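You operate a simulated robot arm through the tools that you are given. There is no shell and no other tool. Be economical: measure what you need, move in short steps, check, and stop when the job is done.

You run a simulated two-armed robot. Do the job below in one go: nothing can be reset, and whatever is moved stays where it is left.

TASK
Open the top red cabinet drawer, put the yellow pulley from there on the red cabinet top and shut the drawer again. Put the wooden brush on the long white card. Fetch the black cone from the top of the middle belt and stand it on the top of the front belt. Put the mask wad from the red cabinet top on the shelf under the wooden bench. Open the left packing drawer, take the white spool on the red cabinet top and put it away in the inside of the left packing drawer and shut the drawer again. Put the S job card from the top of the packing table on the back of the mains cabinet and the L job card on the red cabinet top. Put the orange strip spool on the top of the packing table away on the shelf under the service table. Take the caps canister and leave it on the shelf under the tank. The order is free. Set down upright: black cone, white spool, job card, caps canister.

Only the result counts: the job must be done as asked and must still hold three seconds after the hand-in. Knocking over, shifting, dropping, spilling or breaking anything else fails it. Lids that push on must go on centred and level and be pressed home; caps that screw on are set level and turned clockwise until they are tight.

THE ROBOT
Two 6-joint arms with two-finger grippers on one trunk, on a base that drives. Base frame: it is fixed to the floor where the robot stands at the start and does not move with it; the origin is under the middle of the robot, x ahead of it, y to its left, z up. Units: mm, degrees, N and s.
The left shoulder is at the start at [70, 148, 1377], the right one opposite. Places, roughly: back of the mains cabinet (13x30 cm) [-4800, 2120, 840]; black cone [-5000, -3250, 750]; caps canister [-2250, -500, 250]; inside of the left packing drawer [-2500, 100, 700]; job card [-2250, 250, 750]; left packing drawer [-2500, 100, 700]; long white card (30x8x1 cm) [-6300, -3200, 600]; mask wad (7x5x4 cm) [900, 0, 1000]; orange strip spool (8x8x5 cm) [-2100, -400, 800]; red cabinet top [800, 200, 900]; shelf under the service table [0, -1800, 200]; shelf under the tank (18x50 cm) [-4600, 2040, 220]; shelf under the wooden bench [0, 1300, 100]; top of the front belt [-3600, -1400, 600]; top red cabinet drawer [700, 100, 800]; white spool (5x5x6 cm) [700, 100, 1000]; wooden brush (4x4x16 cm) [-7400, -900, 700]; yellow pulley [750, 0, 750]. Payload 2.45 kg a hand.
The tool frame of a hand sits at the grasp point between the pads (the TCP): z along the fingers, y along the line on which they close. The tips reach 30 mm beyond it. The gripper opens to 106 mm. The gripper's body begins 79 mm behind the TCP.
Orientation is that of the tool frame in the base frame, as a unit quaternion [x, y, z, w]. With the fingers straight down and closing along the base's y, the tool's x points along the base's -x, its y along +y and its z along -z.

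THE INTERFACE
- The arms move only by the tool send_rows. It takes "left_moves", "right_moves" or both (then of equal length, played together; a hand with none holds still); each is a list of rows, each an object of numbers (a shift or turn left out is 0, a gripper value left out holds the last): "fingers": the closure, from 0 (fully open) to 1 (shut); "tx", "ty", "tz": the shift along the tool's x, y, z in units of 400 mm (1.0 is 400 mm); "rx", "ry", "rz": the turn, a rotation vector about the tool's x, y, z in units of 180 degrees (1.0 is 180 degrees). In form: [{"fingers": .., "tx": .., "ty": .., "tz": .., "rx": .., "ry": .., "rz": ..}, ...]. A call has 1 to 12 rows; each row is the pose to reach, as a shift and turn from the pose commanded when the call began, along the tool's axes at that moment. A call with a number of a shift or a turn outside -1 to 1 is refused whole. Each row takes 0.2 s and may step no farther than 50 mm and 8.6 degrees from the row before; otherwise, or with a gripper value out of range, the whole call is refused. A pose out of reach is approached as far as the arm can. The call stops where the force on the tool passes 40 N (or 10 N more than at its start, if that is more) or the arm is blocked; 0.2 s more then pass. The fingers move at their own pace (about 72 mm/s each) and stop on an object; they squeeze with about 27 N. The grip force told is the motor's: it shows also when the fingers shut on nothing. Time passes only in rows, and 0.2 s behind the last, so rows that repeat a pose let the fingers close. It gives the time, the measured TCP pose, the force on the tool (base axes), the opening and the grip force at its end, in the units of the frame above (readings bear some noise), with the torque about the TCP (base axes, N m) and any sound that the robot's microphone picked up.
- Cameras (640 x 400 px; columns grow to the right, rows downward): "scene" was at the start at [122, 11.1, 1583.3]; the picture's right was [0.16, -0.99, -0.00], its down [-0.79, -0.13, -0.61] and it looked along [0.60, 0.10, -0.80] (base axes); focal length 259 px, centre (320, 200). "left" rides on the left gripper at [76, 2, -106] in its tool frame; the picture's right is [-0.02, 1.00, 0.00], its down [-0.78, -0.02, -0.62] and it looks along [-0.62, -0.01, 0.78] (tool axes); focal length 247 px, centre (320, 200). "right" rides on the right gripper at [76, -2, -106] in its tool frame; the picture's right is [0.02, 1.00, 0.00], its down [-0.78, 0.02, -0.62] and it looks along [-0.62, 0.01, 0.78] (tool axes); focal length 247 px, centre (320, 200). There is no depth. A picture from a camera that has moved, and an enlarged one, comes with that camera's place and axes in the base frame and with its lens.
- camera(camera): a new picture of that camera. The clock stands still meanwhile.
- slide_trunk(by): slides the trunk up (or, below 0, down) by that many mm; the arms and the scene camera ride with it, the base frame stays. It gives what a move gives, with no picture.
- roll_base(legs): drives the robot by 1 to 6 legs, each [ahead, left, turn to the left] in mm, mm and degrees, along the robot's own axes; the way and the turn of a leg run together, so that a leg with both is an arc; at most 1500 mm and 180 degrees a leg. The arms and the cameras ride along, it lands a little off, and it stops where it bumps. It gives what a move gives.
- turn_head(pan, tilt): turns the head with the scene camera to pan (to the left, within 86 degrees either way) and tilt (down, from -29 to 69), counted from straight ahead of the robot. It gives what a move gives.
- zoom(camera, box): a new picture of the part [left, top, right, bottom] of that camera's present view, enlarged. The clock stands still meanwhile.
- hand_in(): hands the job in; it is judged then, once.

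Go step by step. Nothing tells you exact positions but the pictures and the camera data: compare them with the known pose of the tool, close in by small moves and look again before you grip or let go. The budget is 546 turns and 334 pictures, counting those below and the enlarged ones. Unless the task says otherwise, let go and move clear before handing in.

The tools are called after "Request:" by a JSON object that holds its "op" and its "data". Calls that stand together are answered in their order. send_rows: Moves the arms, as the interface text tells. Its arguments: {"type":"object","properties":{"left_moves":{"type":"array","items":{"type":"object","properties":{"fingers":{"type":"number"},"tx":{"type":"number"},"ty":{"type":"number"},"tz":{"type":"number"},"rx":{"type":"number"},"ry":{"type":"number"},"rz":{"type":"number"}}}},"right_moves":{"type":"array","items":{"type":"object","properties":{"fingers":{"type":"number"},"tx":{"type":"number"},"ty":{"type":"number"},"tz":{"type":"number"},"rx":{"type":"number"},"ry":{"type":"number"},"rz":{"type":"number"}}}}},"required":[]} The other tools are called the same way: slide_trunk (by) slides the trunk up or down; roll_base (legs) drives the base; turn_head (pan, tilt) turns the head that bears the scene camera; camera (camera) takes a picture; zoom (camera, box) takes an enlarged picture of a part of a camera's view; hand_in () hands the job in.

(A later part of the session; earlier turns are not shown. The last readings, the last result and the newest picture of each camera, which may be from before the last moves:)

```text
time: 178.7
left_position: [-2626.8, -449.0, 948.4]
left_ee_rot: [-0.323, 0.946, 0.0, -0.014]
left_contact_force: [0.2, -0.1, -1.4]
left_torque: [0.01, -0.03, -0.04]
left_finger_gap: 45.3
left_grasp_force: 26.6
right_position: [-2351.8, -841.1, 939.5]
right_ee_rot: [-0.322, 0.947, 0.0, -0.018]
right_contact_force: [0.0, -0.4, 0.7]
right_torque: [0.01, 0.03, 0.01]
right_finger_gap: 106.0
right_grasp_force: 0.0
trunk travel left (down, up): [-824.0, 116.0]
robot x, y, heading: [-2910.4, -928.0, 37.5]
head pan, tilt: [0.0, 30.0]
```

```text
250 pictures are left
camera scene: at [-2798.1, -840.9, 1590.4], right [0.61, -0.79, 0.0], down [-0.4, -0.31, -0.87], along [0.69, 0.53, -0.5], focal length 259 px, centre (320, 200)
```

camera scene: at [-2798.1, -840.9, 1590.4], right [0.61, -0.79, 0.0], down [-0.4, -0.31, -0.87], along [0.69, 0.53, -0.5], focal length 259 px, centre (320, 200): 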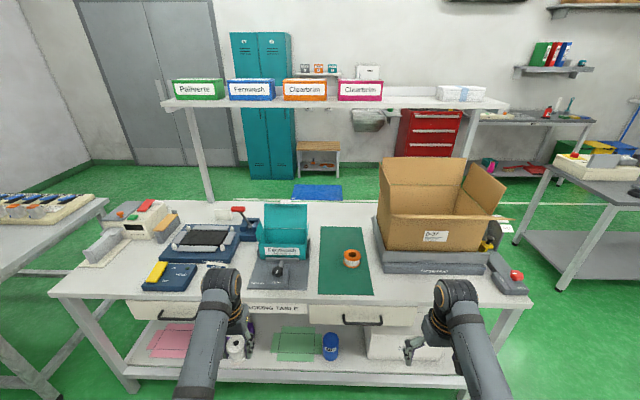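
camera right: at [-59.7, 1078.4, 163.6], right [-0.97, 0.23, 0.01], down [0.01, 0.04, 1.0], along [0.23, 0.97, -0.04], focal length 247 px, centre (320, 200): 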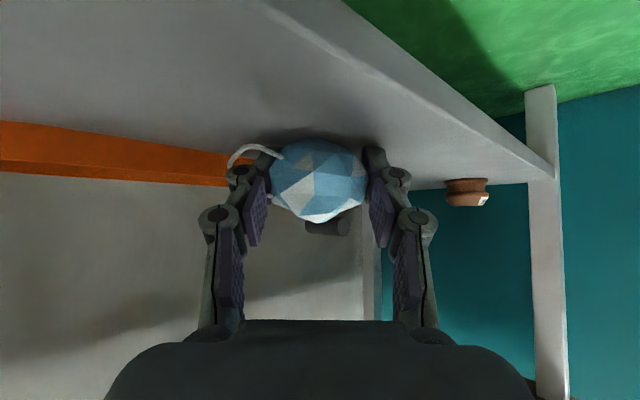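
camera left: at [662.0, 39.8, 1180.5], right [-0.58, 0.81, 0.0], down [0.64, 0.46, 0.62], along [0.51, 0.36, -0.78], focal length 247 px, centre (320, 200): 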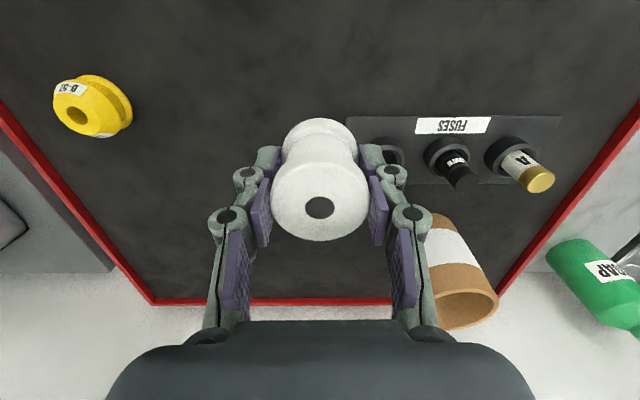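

Request:
{"op": "zoom", "data": {"camera": "scene", "box": [40, 180, 290, 335]}}

Request:
{"op": "zoom", "data": {"camera": "scene", "box": [230, 200, 540, 395]}}

```text
2.56 times, centred on (165, 258) of scene
camera zoom: at [-2798.1, -840.9, 1590.4], right [0.61, -0.79, 0.0], down [-0.4, -0.31, -0.87], along [0.69, 0.53, -0.5], focal length 663 px, centre (717, 53)
```

zoom: 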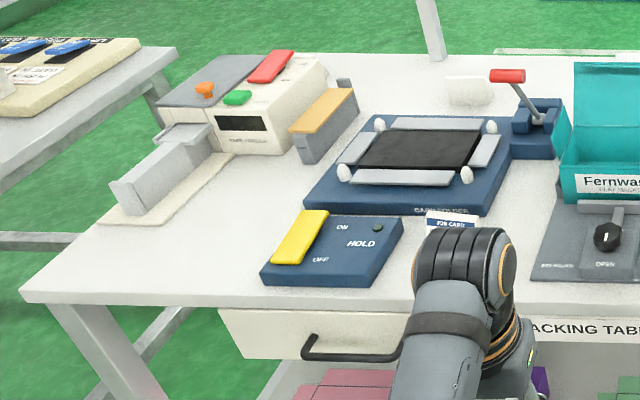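

```text
2.05 times, centred on (385, 298) of scene
camera zoom: at [-2798.1, -840.9, 1590.4], right [0.61, -0.79, 0.0], down [-0.4, -0.31, -0.87], along [0.69, 0.53, -0.5], focal length 532 px, centre (187, 0)
```

zoom: 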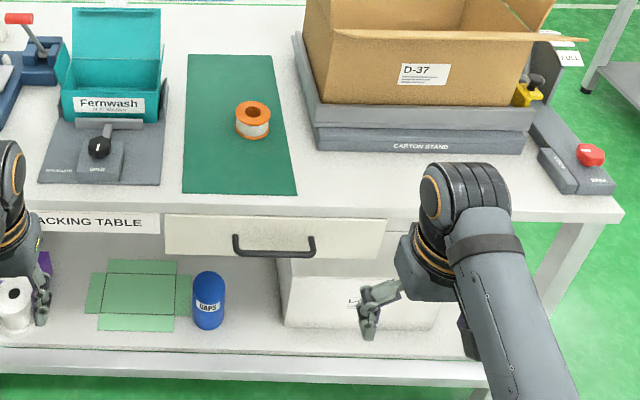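

The packing table is ahead with its two drawers. I will open the left drawer with the right hand: shift left along the table, and turn the right hand horizontal as before.

Request:
{"op": "roll_base", "data": {"legs": [[0, 0, -1.2], [-60, 830, 0]]}}

Request:
{"op": "send_rows", "data": {"right_moves": [{"tz": -0.045, "ry": -0.011}, {"tz": -0.0875, "ry": -0.011}]}}

Request:
{"op": "send_rows", "data": {"right_moves": [{"rx": -0.0241, "ry": -0.0241, "rz": 0.0241}, {"rx": -0.0481, "ry": -0.0481, "rz": 0.0481}, {"rx": -0.0722, "ry": -0.0722, "rz": 0.0722}, {"rx": -0.0962, "ry": -0.0962, "rz": 0.0962}, {"rx": -0.1203, "ry": -0.1203, "rz": 0.1203}, {"rx": -0.1443, "ry": -0.1443, "rz": 0.1443}, {"rx": -0.1684, "ry": -0.1684, "rz": 0.1684}, {"rx": -0.1925, "ry": -0.1925, "rz": 0.1925}]}}

Request:
{"op": "send_rows", "data": {"right_moves": [{"rx": -0.0241, "ry": -0.0241, "rz": 0.0241}, {"rx": -0.0481, "ry": -0.0481, "rz": 0.0481}, {"rx": -0.0722, "ry": -0.0722, "rz": 0.0722}, {"rx": -0.0962, "ry": -0.0962, "rz": 0.0962}, {"rx": -0.1203, "ry": -0.1203, "rz": 0.1203}, {"rx": -0.1443, "ry": -0.1443, "rz": 0.1443}, {"rx": -0.1684, "ry": -0.1684, "rz": 0.1684}, {"rx": -0.1925, "ry": -0.1925, "rz": 0.1925}]}}

Request:
{"op": "camera", "data": {"camera": "scene"}}

```text
time: 183.5
left_position: [-3157.9, 176.8, 948.8]
left_ee_rot: [-0.313, 0.95, 0.001, -0.014]
left_contact_force: [-1.2, 0.3, -1.0]
left_torque: [0.01, 0.01, 0.0]
left_finger_gap: 45.2
left_grasp_force: 26.9
right_position: [-2891.1, -222.6, 939.8]
right_ee_rot: [-0.313, 0.95, 0.0, -0.019]
right_contact_force: [-0.3, 0.4, 0.7]
right_torque: [0.03, 0.02, 0.01]
right_finger_gap: 105.9
right_grasp_force: 0.1
trunk travel left (down, up): [-824.0, 116.0]
robot x, y, heading: [-3447.0, -295.4, 36.2]
head pan, tilt: [0.0, 30.0]
```

```text
time: 184.1
left_position: [-3157.6, 177.6, 949.7]
left_ee_rot: [-0.313, 0.95, 0.001, -0.014]
left_contact_force: [0.5, -0.5, -1.1]
left_torque: [0.01, 0.04, -0.02]
left_finger_gap: 45.2
left_grasp_force: 27.2
right_position: [-2889.6, -223.0, 974.6]
right_ee_rot: [-0.313, 0.95, 0.005, -0.002]
right_contact_force: [0.3, -0.1, -0.1]
right_torque: [-0.01, 0.04, -0.01]
right_finger_gap: 106.1
right_grasp_force: 0.0
trunk travel left (down, up): [-824.0, 116.0]
robot x, y, heading: [-3447.3, -296.7, 36.4]
head pan, tilt: [0.0, 30.0]
```

```text
time: 185.9
left_position: [-3158.3, 175.5, 950.2]
left_ee_rot: [-0.314, 0.949, 0.001, -0.013]
left_contact_force: [-0.3, -0.3, -0.5]
left_torque: [-0.02, 0.01, -0.01]
left_finger_gap: 45.2
left_grasp_force: 27.0
right_position: [-2892.2, -221.9, 974.3]
right_ee_rot: [0.006, 0.911, 0.37, 0.181]
right_contact_force: [-0.6, 0.2, 0.8]
right_torque: [0.0, 0.01, 0.02]
right_finger_gap: 105.8
right_grasp_force: 0.0
trunk travel left (down, up): [-824.0, 116.0]
robot x, y, heading: [-3448.6, -296.8, 36.6]
head pan, tilt: [0.0, 30.0]
```

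```text
time: 187.7
left_position: [-3158.4, 177.7, 949.7]
left_ee_rot: [-0.313, 0.949, 0.0, -0.014]
left_contact_force: [0.3, -0.3, -0.9]
left_torque: [-0.04, 0.02, 0.0]
left_finger_gap: 44.9
left_grasp_force: 26.7
right_position: [-2890.5, -219.9, 974.9]
right_ee_rot: [0.322, 0.628, 0.634, 0.316]
right_contact_force: [-1.0, 0.4, -0.1]
right_torque: [0.02, 0.03, -0.04]
right_finger_gap: 105.8
right_grasp_force: 0.0
right hand out of reach, approached as far as the arm can: row 6, 7
trunk travel left (down, up): [-824.0, 116.0]
robot x, y, heading: [-3450.3, -296.2, 36.4]
head pan, tilt: [0.0, 30.0]
```

```text
247 pictures are left
camera scene: at [-3339.2, -210.1, 1590.4], right [0.59, -0.8, 0.0], down [-0.4, -0.3, -0.87], along [0.7, 0.51, -0.5], focal length 259 px, centre (320, 200)
```

scene: 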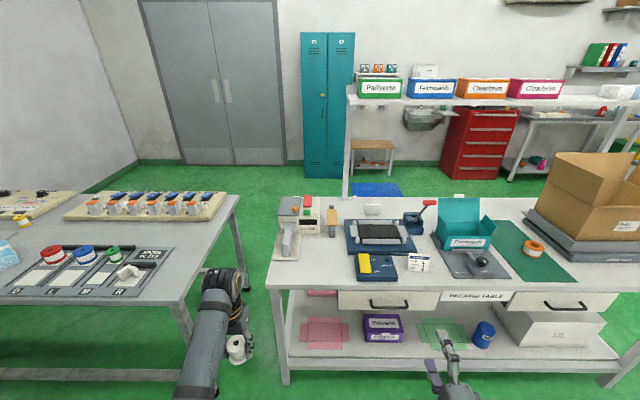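

Request:
{"op": "zoom", "data": {"camera": "scene", "box": [260, 190, 500, 340]}}

```text
2.67 times, centred on (380, 265) of scene
camera zoom: at [-3339.2, -210.1, 1590.4], right [0.59, -0.8, 0.0], down [-0.4, -0.3, -0.87], along [0.7, 0.51, -0.5], focal length 691 px, centre (160, 27)
```

zoom: 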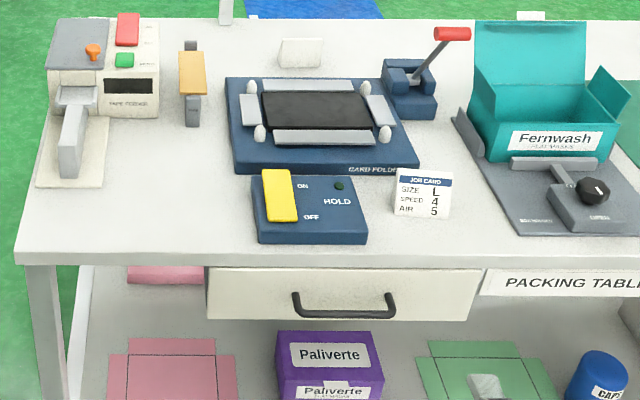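

Request:
{"op": "send_rows", "data": {"left_moves": [{"tx": 0.08}, {"tx": 0.16}, {"tx": 0.22}]}}

Request:
{"op": "slide_trunk", "data": {"by": -270}}

Request:
{"op": "roll_base", "data": {"legs": [[200, -12, 0]]}}

Request:
{"op": "camera", "data": {"camera": "right"}}

Request:
{"op": "camera", "data": {"camera": "scene"}}

```text
time: 188.5
left_position: [-3225.7, 123.0, 945.2]
left_ee_rot: [-0.313, 0.95, 0.002, -0.013]
left_contact_force: [-0.8, -0.5, -1.7]
left_torque: [0.0, 0.02, 0.0]
left_finger_gap: 45.0
left_grasp_force: 27.1
left hand out of reach, approached as far as the arm can: row 3
right_position: [-2889.1, -223.2, 973.1]
right_ee_rot: [0.323, 0.629, 0.633, 0.314]
right_contact_force: [-0.2, 1.0, 1.1]
right_torque: [0.0, 0.01, 0.0]
right_finger_gap: 105.9
right_grasp_force: 0.0
trunk travel left (down, up): [-824.0, 116.0]
robot x, y, heading: [-3449.1, -293.1, 36.6]
head pan, tilt: [0.0, 30.0]
```

```text
time: 191.2
left_position: [-3226.6, 122.5, 675.2]
left_ee_rot: [-0.314, 0.949, 0.002, -0.012]
left_contact_force: [0.7, 0.1, -0.3]
left_torque: [-0.02, 0.01, -0.02]
left_finger_gap: 45.0
left_grasp_force: 26.7
right_position: [-2889.1, -221.3, 704.7]
right_ee_rot: [0.323, 0.629, 0.634, 0.314]
right_contact_force: [0.7, -0.4, -0.3]
right_torque: [0.0, 0.0, -0.02]
right_finger_gap: 105.9
right_grasp_force: 0.1
trunk travel left (down, up): [-554.0, 386.0]
robot x, y, heading: [-3449.4, -293.1, 36.3]
head pan, tilt: [0.0, 30.0]
```

```text
time: 192.8
left_position: [-3056.5, 232.5, 673.6]
left_ee_rot: [-0.312, 0.95, 0.001, -0.013]
left_contact_force: [1.0, -0.1, -1.5]
left_torque: [-0.03, 0.03, -0.01]
left_finger_gap: 45.1
left_grasp_force: 26.5
right_position: [-2721.0, -112.7, 703.4]
right_ee_rot: [0.323, 0.63, 0.632, 0.315]
right_contact_force: [0.0, 1.3, 0.0]
right_torque: [0.0, -0.01, 0.0]
right_finger_gap: 106.1
right_grasp_force: 0.0
trunk travel left (down, up): [-554.0, 386.0]
robot x, y, heading: [-3279.7, -185.6, 36.5]
head pan, tilt: [0.0, 30.0]
```

```text
245 pictures are left
camera right: at [-2850.4, -114.5, 703.8], right [-0.01, 0.01, 1.0], down [-0.04, -1.0, 0.01], along [1.0, -0.04, 0.01], focal length 247 px, centre (320, 200)
```

right: 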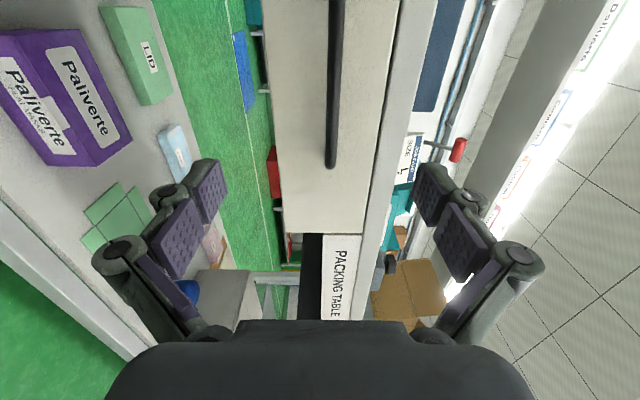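

```text
244 pictures are left
camera scene: at [-3167.2, -102.2, 1320.3], right [0.59, -0.81, 0.0], down [-0.4, -0.3, -0.87], along [0.7, 0.51, -0.5], focal length 259 px, centre (320, 200)
```

scene: 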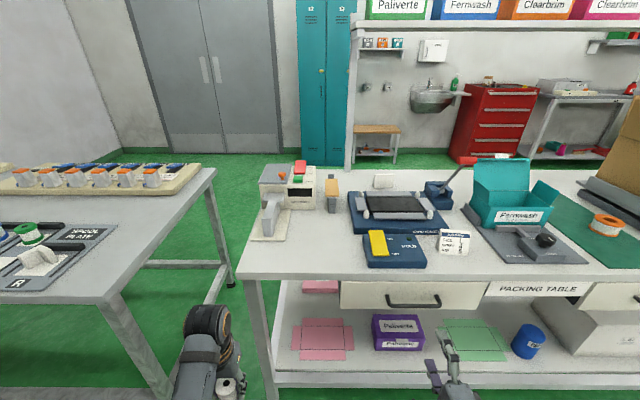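

Request:
{"op": "slide_trunk", "data": {"by": 14}}

Request:
{"op": "send_rows", "data": {"right_moves": [{"fingers": 0.5}, {"fingers": 0.5}, {"fingers": 0.5}]}}

Request:
{"op": "roll_base", "data": {"legs": [[70, 0, 0]]}}

Request:
{"op": "camera", "data": {"camera": "right"}}

```text
time: 193.4
left_position: [-3055.3, 232.7, 688.7]
left_ee_rot: [-0.313, 0.95, 0.0, -0.013]
left_contact_force: [-0.2, -0.2, -1.4]
left_torque: [0.0, 0.04, 0.0]
left_finger_gap: 45.0
left_grasp_force: 26.9
right_position: [-2720.2, -113.2, 717.2]
right_ee_rot: [0.324, 0.628, 0.633, 0.315]
right_contact_force: [-0.2, 0.5, -0.1]
right_torque: [0.02, 0.01, -0.03]
right_finger_gap: 106.1
right_grasp_force: 0.1
trunk travel left (down, up): [-568.0, 372.0]
robot x, y, heading: [-3279.4, -184.5, 36.3]
head pan, tilt: [0.0, 30.0]
```

```text
time: 194.2
left_position: [-3056.8, 231.6, 688.4]
left_ee_rot: [-0.313, 0.95, 0.001, -0.013]
left_contact_force: [0.0, 0.3, -1.3]
left_torque: [0.04, -0.03, -0.01]
left_finger_gap: 45.1
left_grasp_force: 27.0
right_position: [-2719.8, -113.3, 718.0]
right_ee_rot: [0.323, 0.629, 0.633, 0.315]
right_contact_force: [-0.1, -0.7, 0.5]
right_torque: [0.0, 0.03, -0.03]
right_finger_gap: 53.0
right_grasp_force: 0.1
trunk travel left (down, up): [-568.0, 372.0]
robot x, y, heading: [-3282.8, -187.9, 36.6]
head pan, tilt: [0.0, 30.0]
```

```text
time: 195.3
left_position: [-2999.1, 273.0, 687.6]
left_ee_rot: [-0.313, 0.95, 0.002, -0.013]
left_contact_force: [-0.4, -0.4, -1.8]
left_torque: [-0.02, 0.04, 0.01]
left_finger_gap: 44.9
left_grasp_force: 27.0
right_position: [-2663.5, -71.7, 717.9]
right_ee_rot: [0.323, 0.63, 0.632, 0.315]
right_contact_force: [0.0, 0.4, 0.0]
right_torque: [0.01, -0.03, 0.0]
right_finger_gap: 53.0
right_grasp_force: 0.1
trunk travel left (down, up): [-568.0, 372.0]
robot x, y, heading: [-3221.5, -142.3, 36.5]
head pan, tilt: [0.0, 30.0]
```

```text
243 pictures are left
camera right: at [-2794.1, -72.6, 717.5], right [0.0, 0.01, 1.0], down [-0.04, -1.0, 0.01], along [1.0, -0.04, 0.01], focal length 247 px, centre (320, 200)
```

right: 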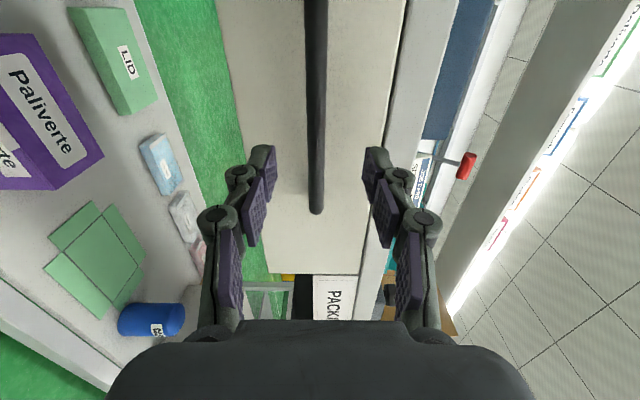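

Request:
{"op": "roll_base", "data": {"legs": [[36, 0, 0]]}}

Request:
{"op": "camera", "data": {"camera": "right"}}

```text
time: 196.1
left_position: [-2971.7, 296.0, 689.0]
left_ee_rot: [-0.314, 0.949, 0.001, -0.014]
left_contact_force: [-0.5, 0.5, -1.4]
left_torque: [-0.02, 0.05, -0.02]
left_finger_gap: 44.9
left_grasp_force: 26.8
right_position: [-2634.5, -50.3, 718.2]
right_ee_rot: [0.323, 0.629, 0.632, 0.316]
right_contact_force: [0.3, 0.0, -0.5]
right_torque: [0.02, -0.02, 0.03]
right_finger_gap: 53.0
right_grasp_force: 0.1
trunk travel left (down, up): [-568.0, 372.0]
robot x, y, heading: [-3195.2, -122.6, 36.4]
head pan, tilt: [0.0, 30.0]
```

```text
242 pictures are left
camera right: at [-2765.6, -51.6, 717.5], right [0.0, 0.01, 1.0], down [-0.04, -1.0, 0.01], along [1.0, -0.04, 0.01], focal length 247 px, centre (320, 200)
```

right: 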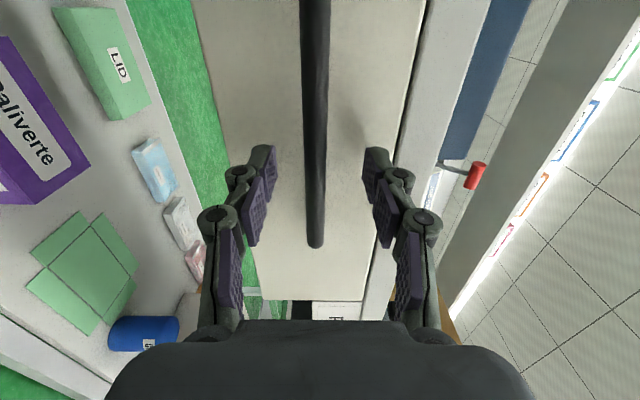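

Bar is between the fingers; close and pull gently.

Request:
{"op": "send_rows", "data": {"right_moves": [{"fingers": 1}, {"fingers": 1}, {"fingers": 1}, {"fingers": 1}]}}

Request:
{"op": "roll_base", "data": {"legs": [[-60, 0, 0]]}}

Request:
{"op": "camera", "data": {"camera": "right"}}

```text
time: 197.1
left_position: [-2972.1, 294.9, 687.3]
left_ee_rot: [-0.314, 0.949, 0.001, -0.013]
left_contact_force: [0.2, 0.4, -2.0]
left_torque: [-0.01, 0.03, 0.02]
left_finger_gap: 45.0
left_grasp_force: 26.7
right_position: [-2636.3, -50.9, 714.6]
right_ee_rot: [0.324, 0.631, 0.63, 0.315]
right_contact_force: [-8.6, 0.8, -18.7]
right_torque: [-0.51, -0.13, 0.17]
right_finger_gap: 10.8
right_grasp_force: 37.6
trunk travel left (down, up): [-568.0, 372.0]
robot x, y, heading: [-3194.2, -123.4, 36.4]
head pan, tilt: [0.0, 30.0]
```

```text
time: 198.1
left_position: [-3019.1, 260.4, 688.6]
left_ee_rot: [-0.313, 0.95, 0.0, -0.014]
left_contact_force: [0.0, -0.5, -1.1]
left_torque: [0.0, -0.04, -0.01]
left_finger_gap: 45.0
left_grasp_force: 27.4
right_position: [-2683.1, -85.3, 715.5]
right_ee_rot: [0.323, 0.632, 0.63, 0.314]
right_contact_force: [-7.5, 10.4, -26.7]
right_torque: [-0.48, -0.08, -0.04]
right_finger_gap: 10.7
right_grasp_force: 38.2
trunk travel left (down, up): [-568.0, 372.0]
robot x, y, heading: [-3242.0, -159.1, 36.2]
head pan, tilt: [0.0, 30.0]
```

```text
241 pictures are left
camera right: at [-2814.2, -87.2, 715.8], right [0.0, 0.01, 1.0], down [-0.04, -1.0, 0.01], along [1.0, -0.04, 0.0], focal length 247 px, centre (320, 200)
```

right: 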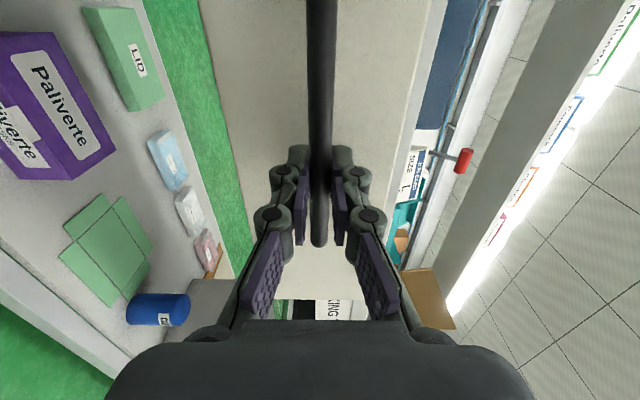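

Drawer follows the hand. I pull further.

Request:
{"op": "roll_base", "data": {"legs": [[-190, 0, 0]]}}

Request:
{"op": "camera", "data": {"camera": "scene"}}

```text
time: 199.6
left_position: [-3173.8, 147.8, 687.4]
left_ee_rot: [-0.313, 0.95, 0.001, -0.012]
left_contact_force: [-0.8, -0.2, -1.5]
left_torque: [0.01, 0.0, -0.02]
left_finger_gap: 45.1
left_grasp_force: 27.4
right_position: [-2837.8, -198.2, 715.3]
right_ee_rot: [0.324, 0.633, 0.629, 0.314]
right_contact_force: [-11.7, 16.0, -13.4]
right_torque: [-0.36, -0.12, 0.28]
right_finger_gap: 10.9
right_grasp_force: 37.4
trunk travel left (down, up): [-568.0, 372.0]
robot x, y, heading: [-3397.3, -265.8, 36.4]
head pan, tilt: [0.0, 30.0]
```

```text
240 pictures are left
camera scene: at [-3285.1, -185.9, 1334.2], right [0.59, -0.8, 0.0], down [-0.4, -0.3, -0.87], along [0.7, 0.51, -0.5], focal length 259 px, centre (320, 200)
```

scene: 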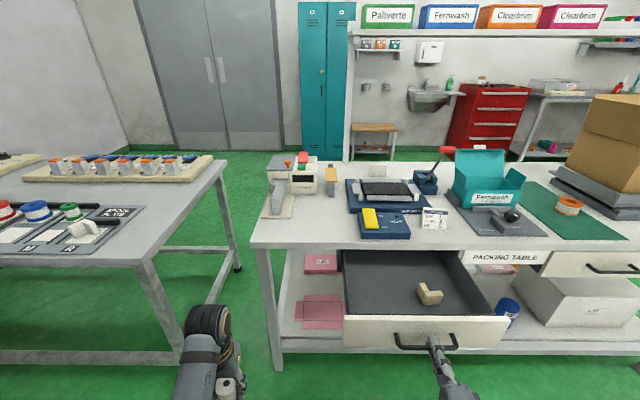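

Request:
{"op": "send_rows", "data": {"right_moves": [{"fingers": 0.4}, {"fingers": 0.4}, {"fingers": 0.4}]}}

Request:
{"op": "roll_base", "data": {"legs": [[-150, 0, 0]]}}

Request:
{"op": "slide_trunk", "data": {"by": 230}}

Request:
{"op": "send_rows", "data": {"right_moves": [{"rx": 0.0241, "ry": 0.0241, "rz": -0.0241, "fingers": 0}, {"rx": 0.0481, "ry": 0.0481, "rz": -0.0481}, {"rx": 0.0722, "ry": 0.0722, "rz": -0.0722}, {"rx": 0.0962, "ry": 0.0962, "rz": -0.0962}, {"rx": 0.1203, "ry": 0.1203, "rz": -0.1203}, {"rx": 0.1443, "ry": 0.1443, "rz": -0.1443}, {"rx": 0.1684, "ry": 0.1684, "rz": -0.1684}, {"rx": 0.1925, "ry": 0.1925, "rz": -0.1925}]}}

Request:
{"op": "send_rows", "data": {"right_moves": [{"rx": 0.0241, "ry": 0.0241, "rz": -0.0241}, {"rx": 0.0481, "ry": 0.0481, "rz": -0.0481}, {"rx": 0.0722, "ry": 0.0722, "rz": -0.0722}, {"rx": 0.0962, "ry": 0.0962, "rz": -0.0962}, {"rx": 0.1203, "ry": 0.1203, "rz": -0.1203}, {"rx": 0.1443, "ry": 0.1443, "rz": -0.1443}, {"rx": 0.1684, "ry": 0.1684, "rz": -0.1684}, {"rx": 0.1925, "ry": 0.1925, "rz": -0.1925}]}}

Request:
{"op": "camera", "data": {"camera": "scene"}}

```text
time: 200.4
left_position: [-3174.0, 146.8, 689.1]
left_ee_rot: [-0.314, 0.949, 0.001, -0.013]
left_contact_force: [0.2, -0.2, -0.2]
left_torque: [-0.03, -0.02, 0.0]
left_finger_gap: 45.0
left_grasp_force: 27.1
right_position: [-2837.6, -199.1, 715.8]
right_ee_rot: [0.323, 0.632, 0.63, 0.314]
right_contact_force: [0.2, 0.0, -0.2]
right_torque: [-0.04, 0.0, -0.02]
right_finger_gap: 63.3
right_grasp_force: 0.1
trunk travel left (down, up): [-568.0, 372.0]
robot x, y, heading: [-3394.9, -269.7, 36.6]
head pan, tilt: [0.0, 30.0]
```

```text
time: 201.8
left_position: [-3295.7, 57.5, 688.0]
left_ee_rot: [-0.314, 0.949, 0.001, -0.013]
left_contact_force: [-0.7, -0.2, -0.7]
left_torque: [0.04, 0.0, 0.01]
left_finger_gap: 44.9
left_grasp_force: 27.2
right_position: [-2959.1, -288.7, 715.9]
right_ee_rot: [0.323, 0.633, 0.63, 0.313]
right_contact_force: [-0.4, -0.3, 1.4]
right_torque: [-0.02, 0.01, -0.03]
right_finger_gap: 63.4
right_grasp_force: 0.0
trunk travel left (down, up): [-568.0, 372.0]
robot x, y, heading: [-3519.7, -360.7, 36.6]
head pan, tilt: [0.0, 30.0]
```

```text
time: 204.2
left_position: [-3295.2, 57.9, 919.0]
left_ee_rot: [-0.313, 0.949, 0.002, -0.014]
left_contact_force: [0.0, -0.4, -1.5]
left_torque: [0.03, 0.02, -0.03]
left_finger_gap: 45.1
left_grasp_force: 27.2
right_position: [-2959.5, -287.9, 944.6]
right_ee_rot: [0.324, 0.632, 0.63, 0.314]
right_contact_force: [-0.6, 0.4, -0.5]
right_torque: [-0.04, -0.02, -0.03]
right_finger_gap: 63.6
right_grasp_force: 0.0
trunk travel left (down, up): [-798.0, 142.0]
robot x, y, heading: [-3513.6, -359.5, 36.4]
head pan, tilt: [0.0, 30.0]
```

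```text
time: 206.0
left_position: [-3294.1, 57.8, 917.5]
left_ee_rot: [-0.313, 0.95, 0.002, -0.014]
left_contact_force: [-0.2, 0.3, -0.8]
left_torque: [-0.01, -0.02, -0.03]
left_finger_gap: 44.9
left_grasp_force: 27.4
right_position: [-2958.5, -287.0, 945.7]
right_ee_rot: [0.005, 0.914, 0.365, 0.177]
right_contact_force: [0.1, -0.6, -1.5]
right_torque: [0.0, -0.01, 0.02]
right_finger_gap: 106.2
right_grasp_force: 0.1
right hand out of reach, approached as far as the arm can: row 3
trunk travel left (down, up): [-798.0, 142.0]
robot x, y, heading: [-3517.5, -361.7, 36.4]
head pan, tilt: [0.0, 30.0]
```

```text
time: 207.8
left_position: [-3294.8, 58.0, 917.6]
left_ee_rot: [-0.313, 0.95, 0.001, -0.013]
left_contact_force: [0.5, 0.4, -0.6]
left_torque: [-0.01, 0.01, -0.02]
left_finger_gap: 44.7
left_grasp_force: 27.0
right_position: [-2958.8, -287.2, 945.3]
right_ee_rot: [-0.314, 0.949, 0.003, -0.006]
right_contact_force: [-0.5, 1.3, 1.0]
right_torque: [-0.01, -0.03, 0.01]
right_finger_gap: 105.8
right_grasp_force: 0.2
trunk travel left (down, up): [-798.0, 142.0]
robot x, y, heading: [-3517.1, -358.9, 36.6]
head pan, tilt: [0.0, 30.0]
```

```text
239 pictures are left
camera scene: at [-3406.0, -276.8, 1564.3], right [0.59, -0.8, 0.0], down [-0.4, -0.3, -0.87], along [0.7, 0.51, -0.5], focal length 259 px, centre (320, 200)
```

scene: 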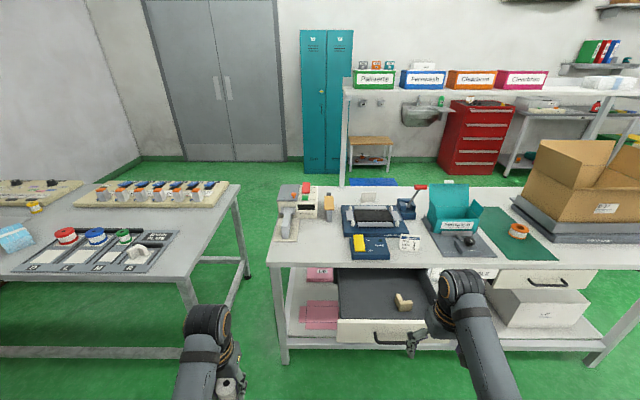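

Request:
{"op": "roll_base", "data": {"legs": [[0, -393, 0], [400, 0, 0]]}}

Request:
{"op": "camera", "data": {"camera": "left"}}

Request:
{"op": "camera", "data": {"camera": "scene"}}

```text
time: 212.4
left_position: [-2740.9, -25.2, 917.7]
left_ee_rot: [-0.31, 0.951, 0.001, -0.012]
left_contact_force: [0.1, -0.7, -0.8]
left_torque: [0.01, -0.02, -0.01]
left_finger_gap: 45.0
left_grasp_force: 27.3
right_position: [-2407.3, -373.9, 944.9]
right_ee_rot: [-0.309, 0.951, 0.004, -0.006]
right_contact_force: [-0.5, -0.5, 0.7]
right_torque: [0.01, 0.01, 0.03]
right_finger_gap: 105.8
right_grasp_force: 0.0
trunk travel left (down, up): [-798.0, 142.0]
robot x, y, heading: [-2962.8, -444.6, 35.9]
head pan, tilt: [0.0, 30.0]
```

```text
238 pictures are left
camera left: at [-2799.2, -69.0, 1026.5], right [-0.57, 0.82, 0.01], down [0.66, 0.45, 0.6], along [0.49, 0.35, -0.8], focal length 247 px, centre (320, 200)
```

left: 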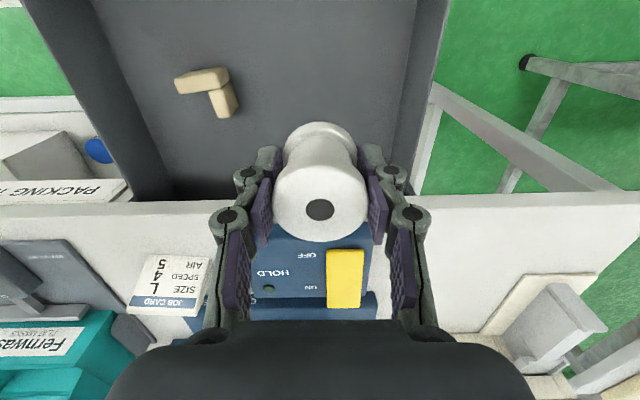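

```text
237 pictures are left
camera scene: at [-2853.5, -360.1, 1564.5], right [0.59, -0.81, 0.0], down [-0.4, -0.29, -0.87], along [0.7, 0.51, -0.5], focal length 259 px, centre (320, 200)
```

scene: 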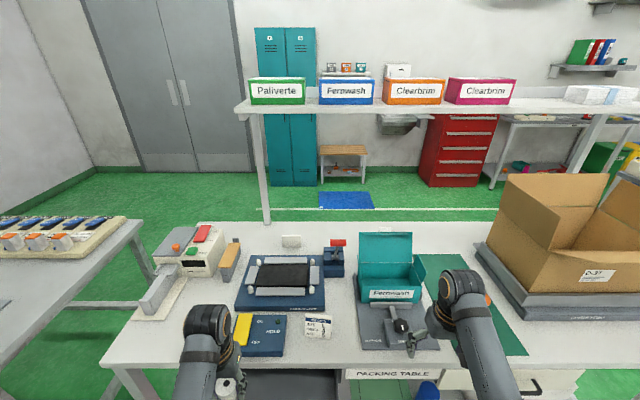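

Request:
{"op": "send_rows", "data": {"left_moves": [{"tz": 0.08}, {"tz": 0.16}, {"tz": 0.24}, {"tz": 0.3}]}}

Request:
{"op": "camera", "data": {"camera": "left"}}

Request:
{"op": "camera", "data": {"camera": "scene"}}

```text
time: 213.4
left_position: [-2742.8, -26.1, 798.1]
left_ee_rot: [-0.309, 0.951, 0.001, -0.013]
left_contact_force: [1.2, 0.6, -0.7]
left_torque: [-0.01, 0.01, 0.03]
left_finger_gap: 44.9
left_grasp_force: 27.2
right_position: [-2406.3, -373.7, 946.0]
right_ee_rot: [-0.309, 0.951, 0.003, -0.007]
right_contact_force: [-0.4, 0.5, 0.6]
right_torque: [-0.03, -0.01, -0.01]
right_finger_gap: 106.3
right_grasp_force: 0.0
trunk travel left (down, up): [-798.0, 142.0]
robot x, y, heading: [-2964.7, -442.7, 36.1]
head pan, tilt: [0.0, 30.0]
```

```text
236 pictures are left
camera left: at [-2803.0, -68.9, 905.5], right [-0.57, 0.82, 0.01], down [0.66, 0.45, 0.6], along [0.49, 0.35, -0.8], focal length 247 px, centre (320, 200)
```

left: 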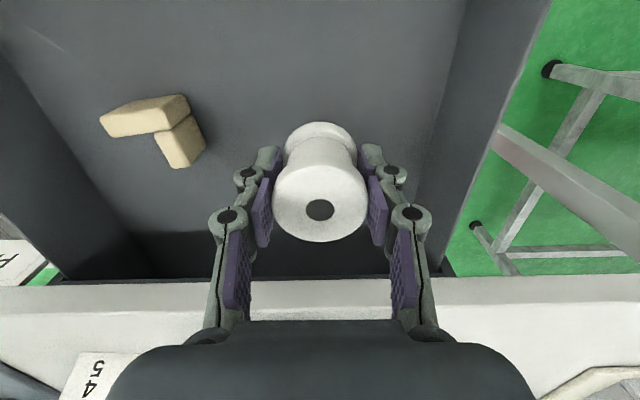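

```text
235 pictures are left
camera scene: at [-2853.0, -359.5, 1564.4], right [0.59, -0.81, 0.0], down [-0.4, -0.29, -0.87], along [0.7, 0.51, -0.5], focal length 259 px, centre (320, 200)
```

scene: 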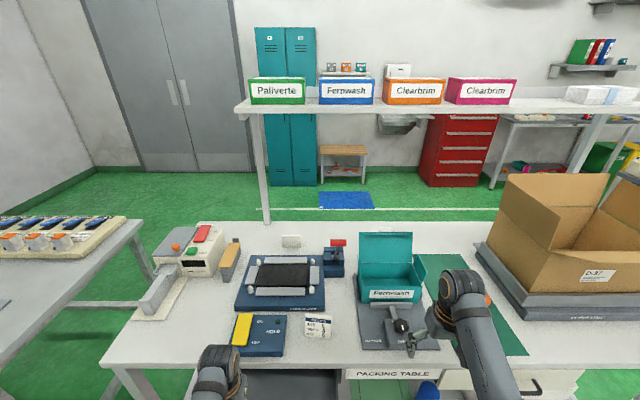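

Request:
{"op": "send_rows", "data": {"left_moves": [{"tz": 0.03, "ry": -0.008}, {"tz": 0.06, "ry": -0.008}, {"tz": 0.08, "ry": -0.008}, {"tz": 0.1, "ry": -0.008}, {"tz": 0.11, "ry": -0.008}, {"tz": 0.12, "ry": -0.008}]}}

Request:
{"op": "camera", "data": {"camera": "left"}}

```text
time: 214.8
left_position: [-2743.6, -25.6, 750.3]
left_ee_rot: [-0.31, 0.951, 0.005, -0.001]
left_contact_force: [-0.4, -0.1, -1.0]
left_torque: [0.01, 0.0, -0.01]
left_finger_gap: 44.8
left_grasp_force: 27.5
right_position: [-2405.9, -373.5, 945.1]
right_ee_rot: [-0.309, 0.951, 0.004, -0.006]
right_contact_force: [-0.1, -0.1, 0.1]
right_torque: [0.01, -0.01, -0.01]
right_finger_gap: 105.9
right_grasp_force: 0.1
trunk travel left (down, up): [-798.0, 142.0]
robot x, y, heading: [-2968.3, -438.5, 36.3]
head pan, tilt: [0.0, 30.0]
```

```text
234 pictures are left
camera left: at [-2805.7, -71.2, 856.3], right [-0.57, 0.82, 0.01], down [0.65, 0.44, 0.62], along [0.51, 0.36, -0.78], focal length 247 px, centre (320, 200)
```

left: 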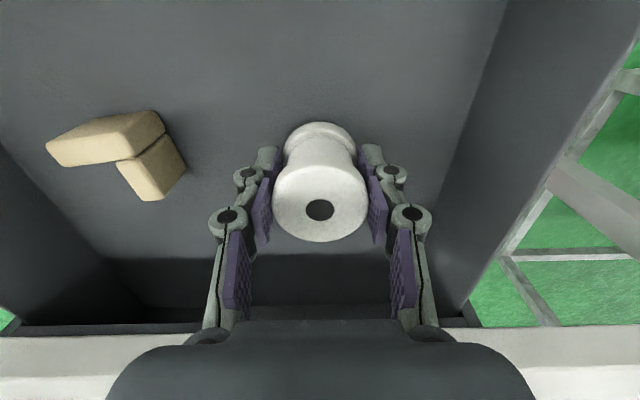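

Request:
{"op": "send_rows", "data": {"left_moves": [{"tz": 0.01}, {"tz": 0.02}, {"tz": 0.03}, {"tz": 0.04}, {"tz": 0.05}, {"tz": 0.06}]}}

Request:
{"op": "camera", "data": {"camera": "left"}}

```text
time: 216.2
left_position: [-2742.3, -26.2, 726.4]
left_ee_rot: [-0.309, 0.951, 0.006, -0.001]
left_contact_force: [-1.0, -0.3, -1.1]
left_torque: [0.0, -0.01, 0.0]
left_finger_gap: 44.9
left_grasp_force: 26.5
right_position: [-2407.3, -373.5, 945.2]
right_ee_rot: [-0.31, 0.951, 0.004, -0.005]
right_contact_force: [-0.1, -0.3, 0.5]
right_torque: [-0.01, -0.04, 0.02]
right_finger_gap: 105.9
right_grasp_force: 0.0
trunk travel left (down, up): [-798.0, 142.0]
robot x, y, heading: [-2963.0, -441.7, 36.4]
head pan, tilt: [0.0, 30.0]
```

```text
233 pictures are left
camera left: at [-2805.3, -70.7, 832.2], right [-0.57, 0.82, 0.01], down [0.65, 0.44, 0.62], along [0.51, 0.36, -0.78], focal length 247 px, centre (320, 200)
```

left: 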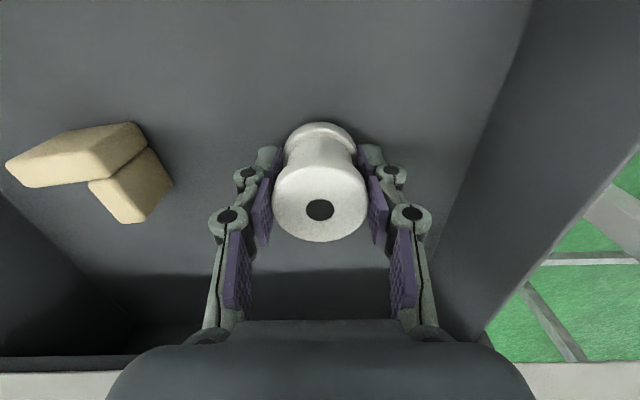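

Request:
{"op": "send_rows", "data": {"left_moves": [{"tz": 0.008}, {"tz": 0.016}, {"tz": 0.024}, {"tz": 0.032}, {"tz": 0.04}, {"tz": 0.048}, {"tz": 0.056}, {"tz": 0.064}]}}

Request:
{"op": "camera", "data": {"camera": "left"}}

```text
time: 218.0
left_position: [-2741.9, -26.0, 703.9]
left_ee_rot: [-0.309, 0.951, 0.007, 0.002]
left_contact_force: [-0.1, 2.4, 28.1]
left_torque: [-0.18, -0.2, -0.02]
left_finger_gap: 45.8
left_grasp_force: 26.5
right_position: [-2407.8, -376.0, 946.1]
right_ee_rot: [-0.308, 0.951, 0.005, -0.005]
right_contact_force: [0.1, -0.3, -0.5]
right_torque: [0.02, -0.01, 0.01]
right_finger_gap: 105.9
right_grasp_force: 0.0
trunk travel left (down, up): [-798.0, 142.0]
robot x, y, heading: [-2968.2, -444.1, 35.9]
head pan, tilt: [0.0, 30.0]
```

```text
232 pictures are left
camera left: at [-2805.2, -71.8, 809.0], right [-0.57, 0.82, 0.01], down [0.64, 0.44, 0.63], along [0.51, 0.37, -0.78], focal length 247 px, centre (320, 200)
```

left: 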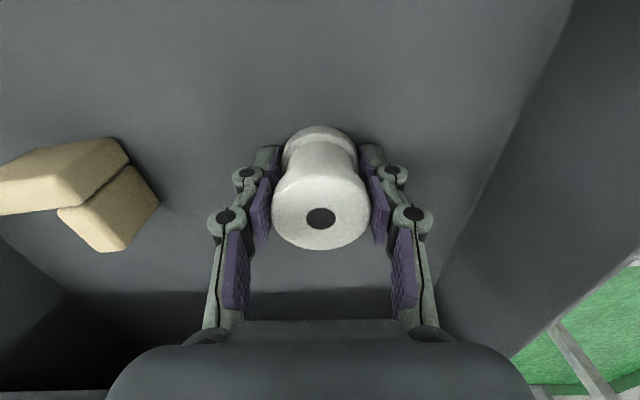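

Request:
{"op": "send_rows", "data": {"left_moves": [{"tz": -0.005}, {"tz": -0.005, "fingers": 0.6}, {"tz": -0.005, "fingers": 0.3}, {"tz": -0.005, "fingers": 0.3}, {"tz": -0.04}, {"tz": -0.12}, {"tz": -0.24}, {"tz": -0.36}]}}

Request:
{"op": "camera", "data": {"camera": "left"}}

```text
time: 219.8
left_position: [-2741.8, -27.3, 845.3]
left_ee_rot: [-0.31, 0.951, 0.005, -0.002]
left_contact_force: [0.3, 0.4, 0.7]
left_torque: [0.01, 0.01, 0.0]
left_finger_gap: 74.4
left_grasp_force: 0.0
right_position: [-2405.4, -372.5, 945.3]
right_ee_rot: [-0.309, 0.951, 0.004, -0.006]
right_contact_force: [-0.1, -0.1, -0.4]
right_torque: [0.0, -0.04, 0.0]
right_finger_gap: 105.9
right_grasp_force: 0.0
trunk travel left (down, up): [-798.0, 142.0]
robot x, y, heading: [-2965.3, -441.7, 36.2]
head pan, tilt: [0.0, 30.0]
```

```text
231 pictures are left
camera left: at [-2803.8, -72.6, 951.6], right [-0.57, 0.82, 0.01], down [0.65, 0.44, 0.62], along [0.51, 0.36, -0.78], focal length 247 px, centre (320, 200)
```

left: 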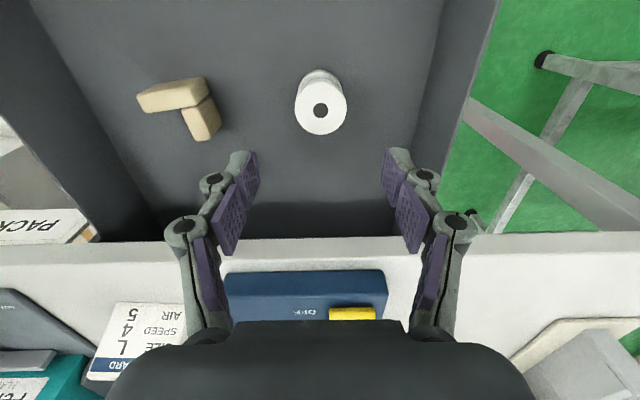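

Spool stands in the drawer. I back off and push the drawer shut with the closed left fingers on the handle.

Request:
{"op": "roll_base", "data": {"legs": [[-205, -64, 0]]}}

Request:
{"op": "send_rows", "data": {"left_moves": [{"tz": 0.08, "fingers": 1}, {"tz": 0.16}, {"tz": 0.24}, {"tz": 0.28}]}}

Request:
{"op": "camera", "data": {"camera": "left"}}

```text
time: 221.4
left_position: [-2869.5, -200.1, 845.5]
left_ee_rot: [-0.309, 0.951, 0.005, -0.002]
left_contact_force: [-0.3, 0.8, 0.5]
left_torque: [0.01, 0.0, 0.0]
left_finger_gap: 74.3
left_grasp_force: 0.1
right_position: [-2533.3, -546.0, 944.7]
right_ee_rot: [-0.309, 0.951, 0.003, -0.006]
right_contact_force: [-0.4, 0.7, 0.2]
right_torque: [-0.04, 0.05, 0.03]
right_finger_gap: 106.0
right_grasp_force: 0.0
trunk travel left (down, up): [-798.0, 142.0]
robot x, y, heading: [-3094.6, -616.0, 35.9]
head pan, tilt: [0.0, 30.0]
```

```text
time: 222.4
left_position: [-2870.4, -198.9, 734.6]
left_ee_rot: [-0.31, 0.951, 0.005, -0.001]
left_contact_force: [-0.1, 0.5, -0.8]
left_torque: [0.02, 0.02, -0.03]
left_finger_gap: 0.1
left_grasp_force: 26.9
right_position: [-2533.8, -546.7, 944.0]
right_ee_rot: [-0.309, 0.951, 0.003, -0.007]
right_contact_force: [-0.3, 0.5, -0.5]
right_torque: [-0.03, -0.01, -0.04]
right_finger_gap: 106.0
right_grasp_force: 0.1
trunk travel left (down, up): [-798.0, 142.0]
robot x, y, heading: [-3095.9, -614.3, 36.0]
head pan, tilt: [0.0, 30.0]
```

```text
230 pictures are left
camera left: at [-2931.7, -243.7, 839.0], right [-0.57, 0.82, 0.01], down [0.65, 0.44, 0.62], along [0.51, 0.36, -0.78], focal length 247 px, centre (320, 200)
```

left: 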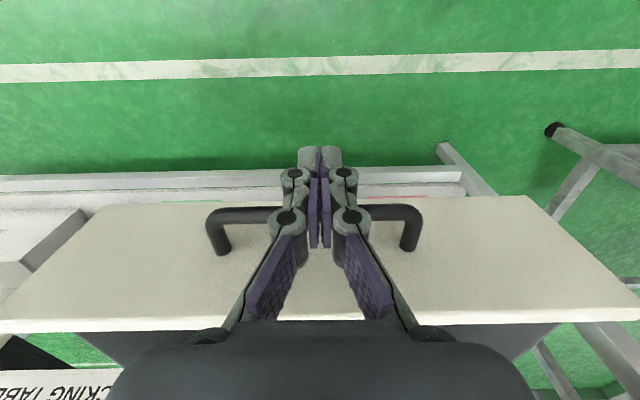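

Request:
{"op": "roll_base", "data": {"legs": [[230, 0, 0]]}}

Request:
{"op": "camera", "data": {"camera": "left"}}

```text
time: 224.2
left_position: [-2687.2, -64.0, 733.9]
left_ee_rot: [-0.311, 0.95, 0.005, -0.001]
left_contact_force: [0.4, -0.4, -0.7]
left_torque: [0.02, 0.02, -0.03]
left_finger_gap: 0.0
left_grasp_force: 28.6
right_position: [-2350.3, -411.7, 944.5]
right_ee_rot: [-0.31, 0.951, 0.005, -0.006]
right_contact_force: [0.4, 0.7, 0.1]
right_torque: [-0.03, 0.0, 0.01]
right_finger_gap: 106.2
right_grasp_force: 0.1
trunk travel left (down, up): [-798.0, 142.0]
robot x, y, heading: [-2908.3, -478.8, 36.1]
head pan, tilt: [0.0, 30.0]
```

```text
229 pictures are left
camera left: at [-2749.6, -109.6, 839.5], right [-0.57, 0.82, 0.01], down [0.64, 0.44, 0.62], along [0.51, 0.36, -0.78], focal length 247 px, centre (320, 200)
```

left: 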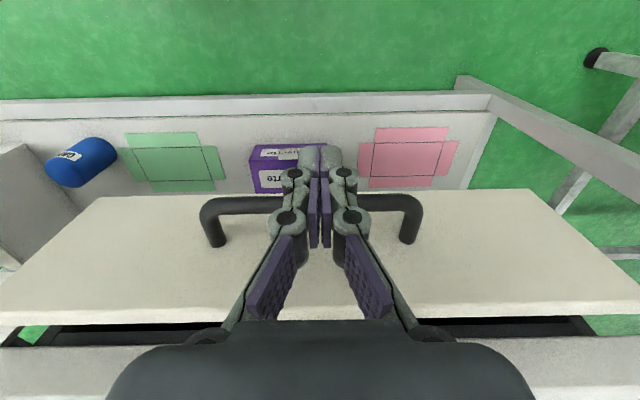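

Request:
{"op": "roll_base", "data": {"legs": [[68, 0, 0]]}}

Request:
{"op": "roll_base", "data": {"legs": [[15, 0, 0]]}}

Request:
{"op": "camera", "data": {"camera": "left"}}

Request:
{"op": "camera", "data": {"camera": "scene"}}

```text
time: 225.2
left_position: [-2652.1, -38.4, 730.9]
left_ee_rot: [-0.312, 0.95, 0.002, -0.012]
left_contact_force: [-16.1, -8.1, 5.1]
left_torque: [-0.3, 0.15, 0.05]
left_finger_gap: 5.9
left_grasp_force: 28.3
right_position: [-2308.6, -381.0, 945.5]
right_ee_rot: [-0.311, 0.95, 0.005, -0.006]
right_contact_force: [1.5, -0.6, -0.1]
right_torque: [0.01, 0.06, -0.02]
right_finger_gap: 106.0
right_grasp_force: 0.1
trunk travel left (down, up): [-798.0, 142.0]
robot x, y, heading: [-2866.4, -448.2, 36.1]
head pan, tilt: [0.0, 30.0]
stopped in leg 1: the force on the tool passed its limit at 79 N (the readings are from after the stop); the commanded pose is now the measured one
```

```text
time: 226.0
left_position: [-2652.8, -38.8, 726.5]
left_ee_rot: [-0.312, 0.95, -0.004, -0.025]
left_contact_force: [-8.3, -4.7, 4.7]
left_torque: [-0.06, 0.08, 0.02]
left_finger_gap: 5.9
left_grasp_force: 28.3
right_position: [-2301.4, -374.0, 946.1]
right_ee_rot: [-0.311, 0.95, 0.004, -0.006]
right_contact_force: [0.9, 0.0, 0.1]
right_torque: [-0.01, 0.01, 0.0]
right_finger_gap: 106.3
right_grasp_force: 0.1
trunk travel left (down, up): [-798.0, 142.0]
robot x, y, heading: [-2862.5, -445.6, 36.1]
head pan, tilt: [0.0, 30.0]
stopped in leg 1: the force on the tool passed its limit at 52 N (the readings are from after the stop); the commanded pose is now the measured one
```

```text
228 pictures are left
camera left: at [-2709.7, -80.9, 836.7], right [-0.58, 0.82, 0.01], down [0.67, 0.46, 0.58], along [0.47, 0.34, -0.81], focal length 247 px, centre (320, 200)
```

left: 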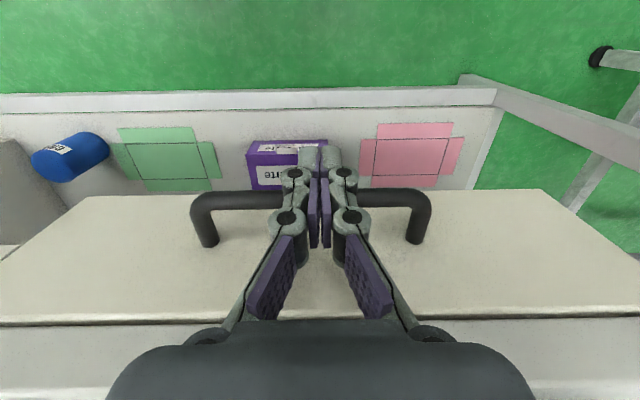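

```text
227 pictures are left
camera scene: at [-2749.1, -363.0, 1564.5], right [0.59, -0.81, 0.0], down [-0.4, -0.3, -0.87], along [0.7, 0.51, -0.5], focal length 259 px, centre (320, 200)
```

scene: 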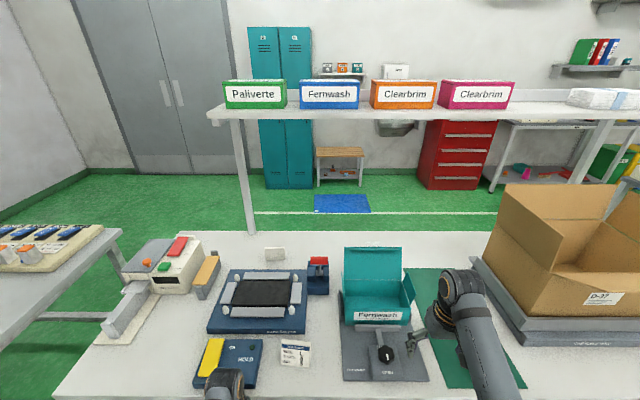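

Drawer is shut. I back off, raise the left hand and look at the L card.

Request:
{"op": "roll_base", "data": {"legs": [[-120, 0, 0]]}}

Request:
{"op": "send_rows", "data": {"left_moves": [{"tz": -0.1, "fingers": 0, "rx": 0.0, "ry": -0.014}, {"tz": -0.2, "ry": -0.014}, {"tz": -0.3, "ry": -0.014}, {"tz": -0.4, "ry": -0.014}, {"tz": -0.5, "ry": -0.014}]}}

Request:
{"op": "camera", "data": {"camera": "scene"}}

Request:
{"op": "zoom", "data": {"camera": "scene", "box": [180, 220, 420, 370]}}

```text
time: 227.2
left_position: [-2746.6, -108.8, 728.6]
left_ee_rot: [-0.313, 0.95, -0.003, -0.022]
left_contact_force: [0.6, -1.1, 0.2]
left_torque: [-0.01, -0.01, -0.01]
left_finger_gap: 0.2
left_grasp_force: 28.3
right_position: [-2398.8, -444.8, 944.8]
right_ee_rot: [-0.31, 0.951, 0.004, -0.005]
right_contact_force: [0.3, -0.1, 0.5]
right_torque: [-0.01, 0.04, -0.03]
right_finger_gap: 106.0
right_grasp_force: 0.0
trunk travel left (down, up): [-798.0, 142.0]
robot x, y, heading: [-2955.9, -514.5, 36.1]
head pan, tilt: [0.0, 30.0]
```

```text
time: 228.4
left_position: [-2740.2, -105.1, 926.5]
left_ee_rot: [-0.311, 0.95, 0.006, 0.001]
left_contact_force: [0.4, 0.8, 0.7]
left_torque: [-0.02, 0.0, 0.04]
left_finger_gap: 106.1
left_grasp_force: 0.0
right_position: [-2398.9, -446.7, 945.4]
right_ee_rot: [-0.311, 0.95, 0.004, -0.006]
right_contact_force: [-0.2, 0.8, -0.2]
right_torque: [-0.01, -0.01, 0.04]
right_finger_gap: 106.1
right_grasp_force: 0.1
trunk travel left (down, up): [-798.0, 142.0]
robot x, y, heading: [-2957.5, -516.7, 36.1]
head pan, tilt: [0.0, 30.0]
```

```text
226 pictures are left
camera scene: at [-2846.1, -434.4, 1564.4], right [0.59, -0.81, 0.0], down [-0.4, -0.3, -0.87], along [0.7, 0.51, -0.5], focal length 259 px, centre (320, 200)
```

scene: 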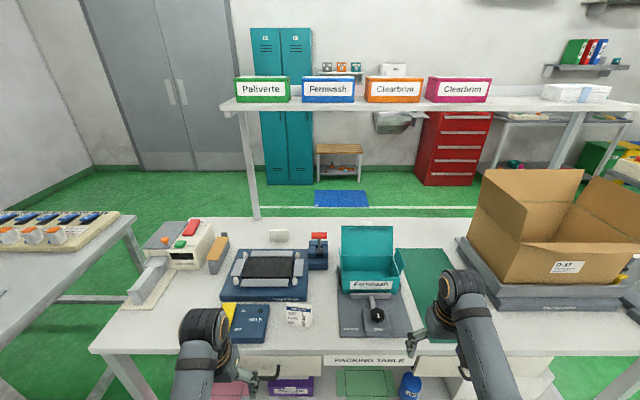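

```text
2.67 times, centred on (300, 295) of scene
camera zoom: at [-2846.1, -434.4, 1564.4], right [0.59, -0.81, 0.0], down [-0.4, -0.3, -0.87], along [0.7, 0.51, -0.5], focal length 691 px, centre (373, -53)
```

zoom: 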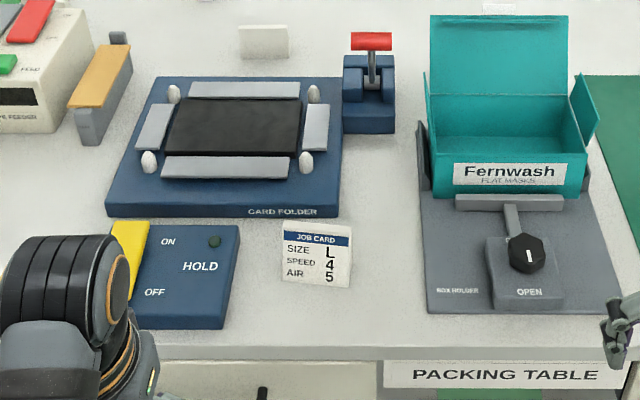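

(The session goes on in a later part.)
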